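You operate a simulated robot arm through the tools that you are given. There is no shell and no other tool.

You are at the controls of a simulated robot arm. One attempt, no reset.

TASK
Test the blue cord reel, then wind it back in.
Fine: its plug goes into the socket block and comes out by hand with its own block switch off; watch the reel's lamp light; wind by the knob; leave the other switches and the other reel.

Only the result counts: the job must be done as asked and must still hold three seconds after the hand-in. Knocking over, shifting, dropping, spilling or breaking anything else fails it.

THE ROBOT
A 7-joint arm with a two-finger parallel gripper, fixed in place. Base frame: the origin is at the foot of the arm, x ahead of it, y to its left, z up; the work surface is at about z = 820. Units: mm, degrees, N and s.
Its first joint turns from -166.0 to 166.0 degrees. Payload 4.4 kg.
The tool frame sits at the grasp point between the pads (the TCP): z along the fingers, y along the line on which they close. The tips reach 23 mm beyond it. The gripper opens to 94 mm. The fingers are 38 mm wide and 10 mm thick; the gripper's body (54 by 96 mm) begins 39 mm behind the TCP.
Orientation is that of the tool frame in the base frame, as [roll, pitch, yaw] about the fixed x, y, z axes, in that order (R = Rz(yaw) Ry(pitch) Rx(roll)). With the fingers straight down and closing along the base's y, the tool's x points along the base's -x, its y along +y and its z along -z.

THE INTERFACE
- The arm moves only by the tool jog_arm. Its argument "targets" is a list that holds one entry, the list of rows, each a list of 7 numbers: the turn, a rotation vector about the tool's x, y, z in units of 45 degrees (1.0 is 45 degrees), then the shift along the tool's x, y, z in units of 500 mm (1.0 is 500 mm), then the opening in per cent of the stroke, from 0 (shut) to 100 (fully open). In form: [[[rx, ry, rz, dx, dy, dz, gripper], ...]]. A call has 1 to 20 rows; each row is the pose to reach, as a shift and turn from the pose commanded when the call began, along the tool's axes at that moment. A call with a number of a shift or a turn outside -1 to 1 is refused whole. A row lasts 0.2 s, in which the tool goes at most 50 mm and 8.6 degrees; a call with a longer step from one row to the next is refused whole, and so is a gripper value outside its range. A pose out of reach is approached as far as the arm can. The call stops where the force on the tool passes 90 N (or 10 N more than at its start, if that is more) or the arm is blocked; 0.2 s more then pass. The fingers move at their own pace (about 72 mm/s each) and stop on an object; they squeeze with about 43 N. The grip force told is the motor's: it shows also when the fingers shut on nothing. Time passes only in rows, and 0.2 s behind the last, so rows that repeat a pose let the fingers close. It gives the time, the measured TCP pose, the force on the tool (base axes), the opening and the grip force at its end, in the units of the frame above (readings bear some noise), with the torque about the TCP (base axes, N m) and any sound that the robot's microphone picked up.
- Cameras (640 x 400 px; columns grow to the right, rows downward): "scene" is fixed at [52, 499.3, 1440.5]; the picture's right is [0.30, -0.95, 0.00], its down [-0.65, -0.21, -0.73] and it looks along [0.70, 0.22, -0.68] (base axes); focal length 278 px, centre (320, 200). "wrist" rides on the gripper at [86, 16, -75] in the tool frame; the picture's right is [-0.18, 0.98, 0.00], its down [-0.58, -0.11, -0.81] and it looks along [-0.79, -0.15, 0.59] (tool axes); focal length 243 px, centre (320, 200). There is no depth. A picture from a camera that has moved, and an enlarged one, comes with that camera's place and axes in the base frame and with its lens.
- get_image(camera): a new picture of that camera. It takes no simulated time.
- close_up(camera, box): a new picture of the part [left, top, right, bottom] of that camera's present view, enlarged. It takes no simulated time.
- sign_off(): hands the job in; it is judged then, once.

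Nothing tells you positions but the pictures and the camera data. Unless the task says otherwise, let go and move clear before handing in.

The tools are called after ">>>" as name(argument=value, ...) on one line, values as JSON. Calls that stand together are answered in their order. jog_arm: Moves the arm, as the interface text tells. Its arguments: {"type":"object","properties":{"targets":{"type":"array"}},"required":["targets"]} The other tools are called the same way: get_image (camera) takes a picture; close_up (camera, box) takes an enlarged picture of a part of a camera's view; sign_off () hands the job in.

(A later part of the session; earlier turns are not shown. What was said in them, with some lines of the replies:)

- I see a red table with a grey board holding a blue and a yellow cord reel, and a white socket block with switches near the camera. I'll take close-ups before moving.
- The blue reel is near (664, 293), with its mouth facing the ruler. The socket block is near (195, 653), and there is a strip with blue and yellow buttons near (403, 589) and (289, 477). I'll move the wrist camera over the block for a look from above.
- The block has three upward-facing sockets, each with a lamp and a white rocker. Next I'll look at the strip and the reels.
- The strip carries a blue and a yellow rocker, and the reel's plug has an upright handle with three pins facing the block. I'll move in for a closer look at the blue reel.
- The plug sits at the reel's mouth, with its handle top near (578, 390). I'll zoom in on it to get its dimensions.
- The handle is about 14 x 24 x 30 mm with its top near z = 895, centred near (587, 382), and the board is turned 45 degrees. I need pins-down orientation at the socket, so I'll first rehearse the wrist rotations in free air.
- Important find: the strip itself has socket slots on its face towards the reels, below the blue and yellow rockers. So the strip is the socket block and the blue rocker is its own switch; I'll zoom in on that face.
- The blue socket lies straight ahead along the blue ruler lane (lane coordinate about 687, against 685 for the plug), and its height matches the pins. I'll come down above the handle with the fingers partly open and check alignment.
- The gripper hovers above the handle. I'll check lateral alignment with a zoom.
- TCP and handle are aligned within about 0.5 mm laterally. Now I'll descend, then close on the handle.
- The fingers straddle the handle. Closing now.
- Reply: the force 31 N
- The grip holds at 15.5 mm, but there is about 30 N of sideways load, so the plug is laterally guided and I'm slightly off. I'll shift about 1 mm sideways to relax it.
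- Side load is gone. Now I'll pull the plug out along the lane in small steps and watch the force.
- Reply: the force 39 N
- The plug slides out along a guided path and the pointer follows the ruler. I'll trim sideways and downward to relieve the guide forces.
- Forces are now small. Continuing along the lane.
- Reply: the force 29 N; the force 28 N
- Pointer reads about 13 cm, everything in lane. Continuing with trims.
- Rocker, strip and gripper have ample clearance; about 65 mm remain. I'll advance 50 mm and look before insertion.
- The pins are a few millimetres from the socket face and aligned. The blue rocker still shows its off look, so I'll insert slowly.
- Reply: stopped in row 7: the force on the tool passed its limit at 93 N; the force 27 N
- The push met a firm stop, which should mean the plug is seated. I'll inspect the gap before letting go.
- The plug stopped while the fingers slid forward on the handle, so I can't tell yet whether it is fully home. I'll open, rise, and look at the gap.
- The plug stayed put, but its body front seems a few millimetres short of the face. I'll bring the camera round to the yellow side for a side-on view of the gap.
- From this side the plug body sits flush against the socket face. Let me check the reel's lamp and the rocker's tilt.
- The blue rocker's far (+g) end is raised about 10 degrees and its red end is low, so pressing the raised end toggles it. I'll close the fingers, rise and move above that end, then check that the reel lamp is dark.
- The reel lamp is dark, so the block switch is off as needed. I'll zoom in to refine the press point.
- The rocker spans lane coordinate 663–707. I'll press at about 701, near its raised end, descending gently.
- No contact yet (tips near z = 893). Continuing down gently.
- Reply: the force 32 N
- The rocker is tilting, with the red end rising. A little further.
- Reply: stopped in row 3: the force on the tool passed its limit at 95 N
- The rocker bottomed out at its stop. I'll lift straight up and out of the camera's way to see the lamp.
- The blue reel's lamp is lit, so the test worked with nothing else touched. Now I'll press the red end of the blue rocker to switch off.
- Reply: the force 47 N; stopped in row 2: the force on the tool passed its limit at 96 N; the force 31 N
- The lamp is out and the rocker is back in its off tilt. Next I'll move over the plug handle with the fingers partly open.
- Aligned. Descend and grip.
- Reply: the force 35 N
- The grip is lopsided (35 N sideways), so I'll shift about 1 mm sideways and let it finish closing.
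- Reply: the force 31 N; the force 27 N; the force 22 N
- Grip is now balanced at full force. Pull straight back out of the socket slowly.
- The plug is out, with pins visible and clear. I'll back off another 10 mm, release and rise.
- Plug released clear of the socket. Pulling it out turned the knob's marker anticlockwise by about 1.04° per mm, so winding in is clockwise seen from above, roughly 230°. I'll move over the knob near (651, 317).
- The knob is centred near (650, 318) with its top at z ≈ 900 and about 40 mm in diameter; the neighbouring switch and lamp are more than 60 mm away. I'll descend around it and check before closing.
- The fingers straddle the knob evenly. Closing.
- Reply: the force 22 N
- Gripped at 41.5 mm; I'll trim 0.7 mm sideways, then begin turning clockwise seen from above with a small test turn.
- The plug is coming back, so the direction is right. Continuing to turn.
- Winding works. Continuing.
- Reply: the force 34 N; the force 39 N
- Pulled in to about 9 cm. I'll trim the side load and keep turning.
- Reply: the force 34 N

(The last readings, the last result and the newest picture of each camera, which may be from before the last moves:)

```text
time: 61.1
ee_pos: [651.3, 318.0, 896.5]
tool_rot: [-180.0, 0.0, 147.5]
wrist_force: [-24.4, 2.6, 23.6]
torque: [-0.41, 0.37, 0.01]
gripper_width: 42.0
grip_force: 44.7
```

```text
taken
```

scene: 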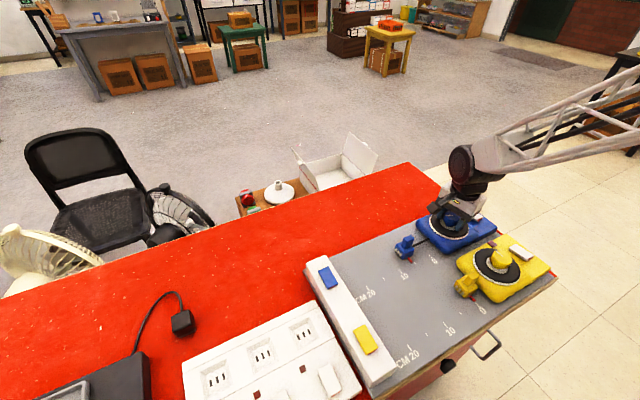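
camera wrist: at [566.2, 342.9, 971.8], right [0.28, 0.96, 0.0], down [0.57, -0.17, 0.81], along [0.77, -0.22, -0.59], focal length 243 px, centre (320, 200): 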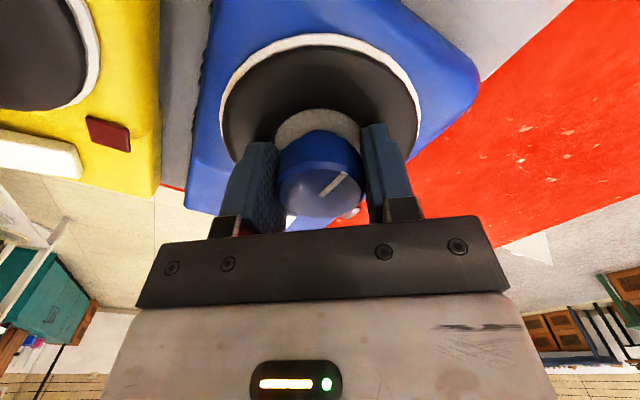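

>>> jog_arm(targets=[[[0, 0, 0, 0.0013, -0.0009, 0, 30], [0, 0, 0.15, 0.0013, -0.0009, 0, 30], [0, 0, 0.3, 0.0013, -0.0009, 0, 30], [0, 0, 0.45, 0.0013, -0.0009, 0, 30], [0, 0, 0.6, 0.0013, -0.0009, 0, 30], [0, 0, 0.75, 0.0013, -0.0009, 0, 30]]])

>>> get_image(camera="scene")

>>> close_up(camera="scene", box=[380, 190, 500, 280])

```text
time: 62.5
ee_pos: [651.3, 316.2, 896.0]
tool_rot: [180.0, 0.0, 113.7]
wrist_force: [5.7, 19.7, 3.3]
torque: [-0.42, -0.31, 0.0]
gripper_width: 41.8
grip_force: 45.1
```

```text
taken
```

scene: 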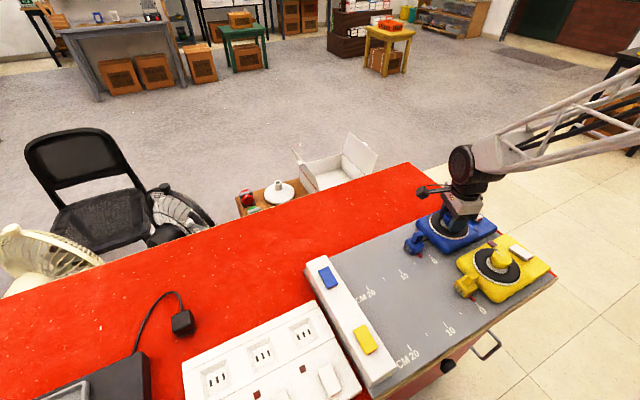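

```text
4.44 times, centred on (440, 235) of scene
camera zoom: at [52.0, 499.3, 1440.5], right [0.3, -0.95, 0.0], down [-0.65, -0.21, -0.73], along [0.7, 0.22, -0.68], focal length 1233 px, centre (-213, 44)
```

zoom: 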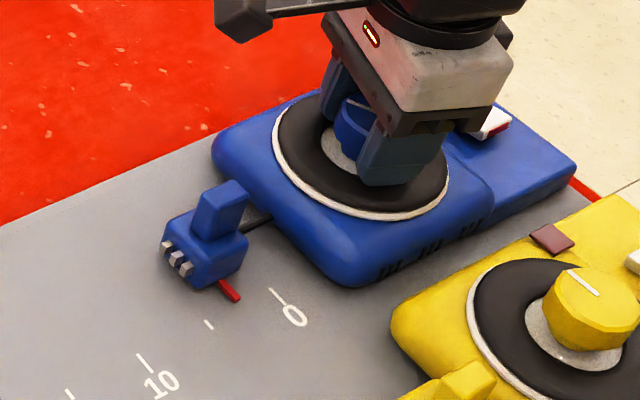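

About 3 cm left. Turning another 22° and then checking.

>>> jog_arm(targets=[[[0, 0, 0, 0.001, 0.0009, 0, 30], [0, 0, 0.13, 0.001, 0.0009, 0, 30], [0, 0, 0.26, 0.001, 0.0009, 0, 30], [0, 0, 0.39, 0.001, 0.0009, 0, 30], [0, 0, 0.5, 0.001, 0.0009, 0, 30]]])

>>> close_up(camera="scene", box=[380, 190, 500, 280])

```text
time: 63.7
ee_pos: [651.3, 318.8, 896.0]
tool_rot: [-180.0, -0.1, 91.2]
wrist_force: [-1.2, -14.1, 9.2]
torque: [-1.01, 0.54, 0.02]
gripper_width: 41.6
grip_force: 45.0
```

```text
4.44 times, centred on (440, 235) of scene
camera zoom: at [52.0, 499.3, 1440.5], right [0.3, -0.95, 0.0], down [-0.65, -0.21, -0.73], along [0.7, 0.22, -0.68], focal length 1233 px, centre (-213, 44)
```

zoom: 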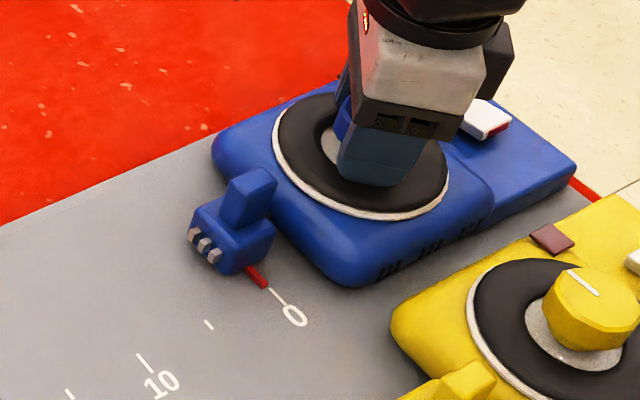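

Nearly home, with a few millimetres left. Small final turns.

>>> jog_arm(targets=[[[0, 0, 0.05, 0, 0, 0, 30], [0, 0, 0.1, 0, 0, 0, 30], [0, 0, 0.1, 0, 0, 0, 30]]])

>>> close_up(camera="scene", box=[404, 215, 444, 255])

```text
time: 64.5
ee_pos: [651.5, 317.8, 896.6]
tool_rot: [-180.0, 0.1, 86.8]
wrist_force: [0.5, -15.8, 3.9]
torque: [-0.25, 0.15, 0.24]
gripper_width: 41.9
grip_force: 44.5
```

```text
10.00 times, centred on (424, 235) of scene
camera zoom: at [52.0, 499.3, 1440.5], right [0.3, -0.95, 0.0], down [-0.65, -0.21, -0.73], along [0.7, 0.22, -0.68], focal length 2775 px, centre (-720, -150)
```

zoom: 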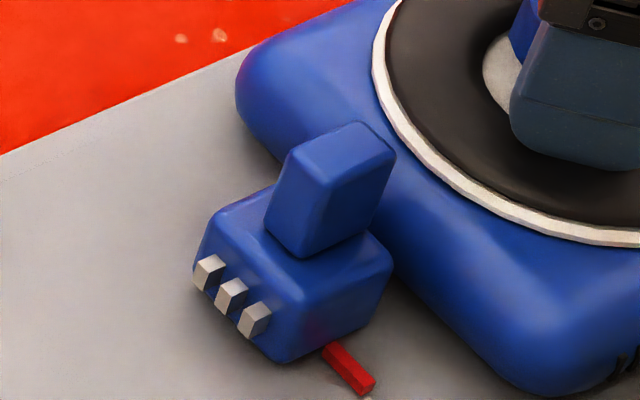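

The plug is back exactly at its starting picture position. I'll release the knob, rise clear, and check everything.

>>> jog_arm(targets=[[[0, 0, 0, 0, 0, 0, 45], [0, 0, 0, 0, 0, 0, 65], [0, 0, 0, 0, 0, 0, 65], [0, 0, 0, 0, 0, -0.04, 65], [0, 0, 0, 0, 0, -0.1, 65], [0, 0, 0, 0, 0, -0.18, 65], [0, 0, 0, 0, 0, -0.26, 65], [0, 0, 0, 0, 0, -0.34, 65], [0, 0, 0, 0, 0, -0.42, 65]]])

>>> get_image(camera="scene")

>>> close_up(camera="scene", box=[400, 190, 560, 310])

>>> close_up(camera="scene", box=[404, 215, 444, 255])

>>> close_up(camera="scene", box=[160, 240, 420, 400])

```text
time: 66.5
ee_pos: [649.6, 317.7, 1105.5]
tool_rot: [180.0, -0.1, 86.7]
wrist_force: [0.2, 0.1, 0.3]
torque: [-0.02, 0.0, 0.01]
gripper_width: 60.8
grip_force: 0.0
```

```text
taken
```

scene: 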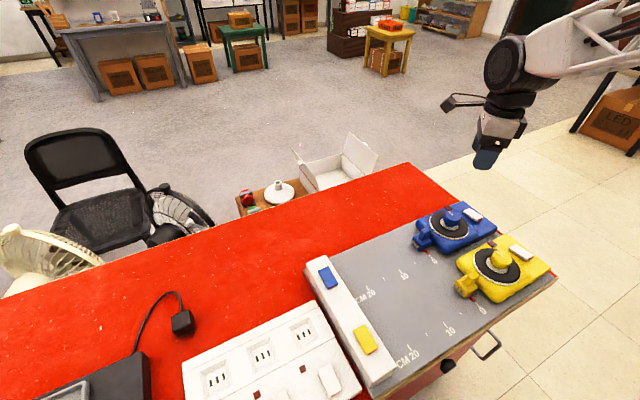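

```text
3.33 times, centred on (480, 250) of scene
camera zoom: at [52.0, 499.3, 1440.5], right [0.3, -0.95, 0.0], down [-0.65, -0.21, -0.73], along [0.7, 0.22, -0.68], focal length 925 px, centre (-213, 33)
```

zoom: 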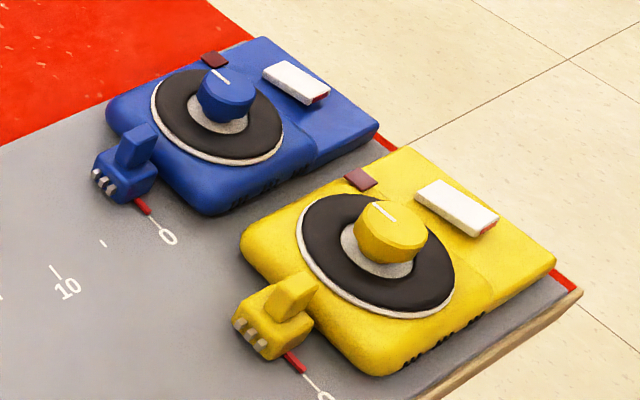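

```text
10.00 times, centred on (424, 235) of scene
camera zoom: at [52.0, 499.3, 1440.5], right [0.3, -0.95, 0.0], down [-0.65, -0.21, -0.73], along [0.7, 0.22, -0.68], focal length 2775 px, centre (-720, -150)
```

zoom: 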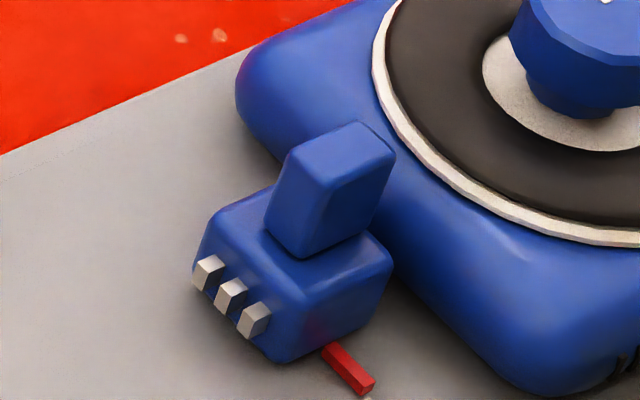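

```text
2.46 times, centred on (290, 320) of scene
camera zoom: at [52.0, 499.3, 1440.5], right [0.3, -0.95, 0.0], down [-0.65, -0.21, -0.73], along [0.7, 0.22, -0.68], focal length 683 px, centre (394, -95)
```

zoom: 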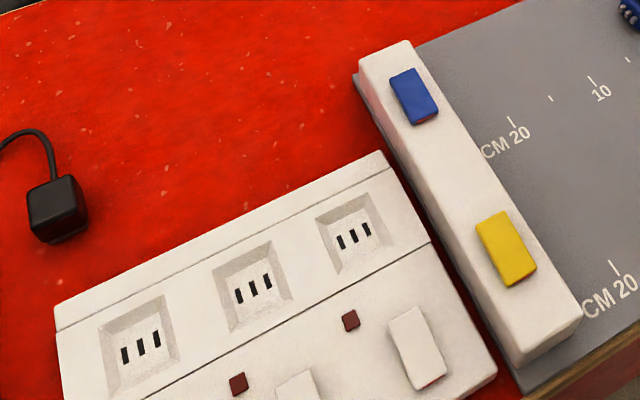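

Everything matches the start: the plug is home at 0, the lamp is dark and the blue switch is off, with the other switches and the yellow reel unmoved. I'll let a couple of seconds pass to confirm it holds.

>>> jog_arm(targets=[[[0, 0, 0, 0, 0, 0, 65], [0, 0, 0, 0, 0, 0, 65], [0, 0, 0, 0, 0, 0, 65], [0, 0, 0, 0, 0, 0, 65], [0, 0, 0, 0, 0, 0, 65], [0, 0, 0, 0, 0, 0, 65], [0, 0, 0, 0, 0, 0, 65], [0, 0, 0, 0, 0, 0, 65], [0, 0, 0, 0, 0, 0, 65], [0, 0, 0, 0, 0, 0, 65]]])

>>> close_up(camera="scene", box=[404, 215, 444, 255])

```text
time: 68.7
ee_pos: [651.1, 317.3, 1107.1]
tool_rot: [-180.0, 0.1, 86.7]
wrist_force: [0.1, 0.1, 0.5]
torque: [0.02, 0.07, 0.02]
gripper_width: 61.1
grip_force: 0.0
```

```text
10.00 times, centred on (424, 235) of scene
camera zoom: at [52.0, 499.3, 1440.5], right [0.3, -0.95, 0.0], down [-0.65, -0.21, -0.73], along [0.7, 0.22, -0.68], focal length 2775 px, centre (-720, -150)
```

zoom: 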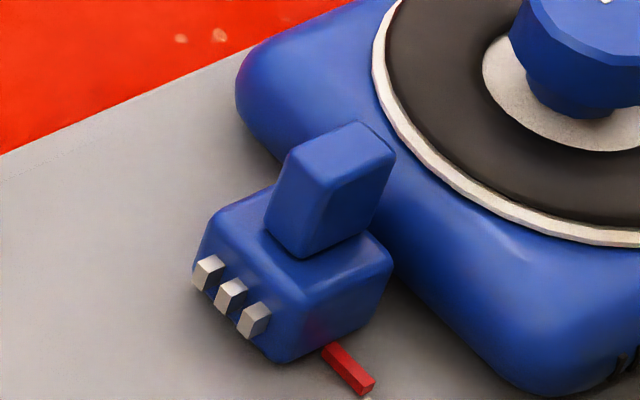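

The cord stays wound in and the arm is clear of everything. Handing in.

>>> sign_off()

```text
The job is handed in.
```

I tested the blue cord reel and wound it back in, then handed the job in; no verdict has come back yet.

- **Test:** I slid the plug by its handle into the blue socket on the block with the blue switch off. I then switched it on and saw the reel's lamp light.
- **Unplugging:** I switched the blue switch off, saw the lamp go dark, and pulled the plug out by its handle.
- **Winding:** I turned the reel's knob until the plug was home at the 0 mark. It still sat there unchanged two seconds after I let go.
- **Everything else:** I did not touch the other switches or the yellow reel, and nothing was knocked or shifted. The arm was clear of the table before I handed in.

I took the white strip beside the ruler board to be the socket block. Its sockets face the reels and its switches match the reel colours. I left the separate white panel with three sockets alone.
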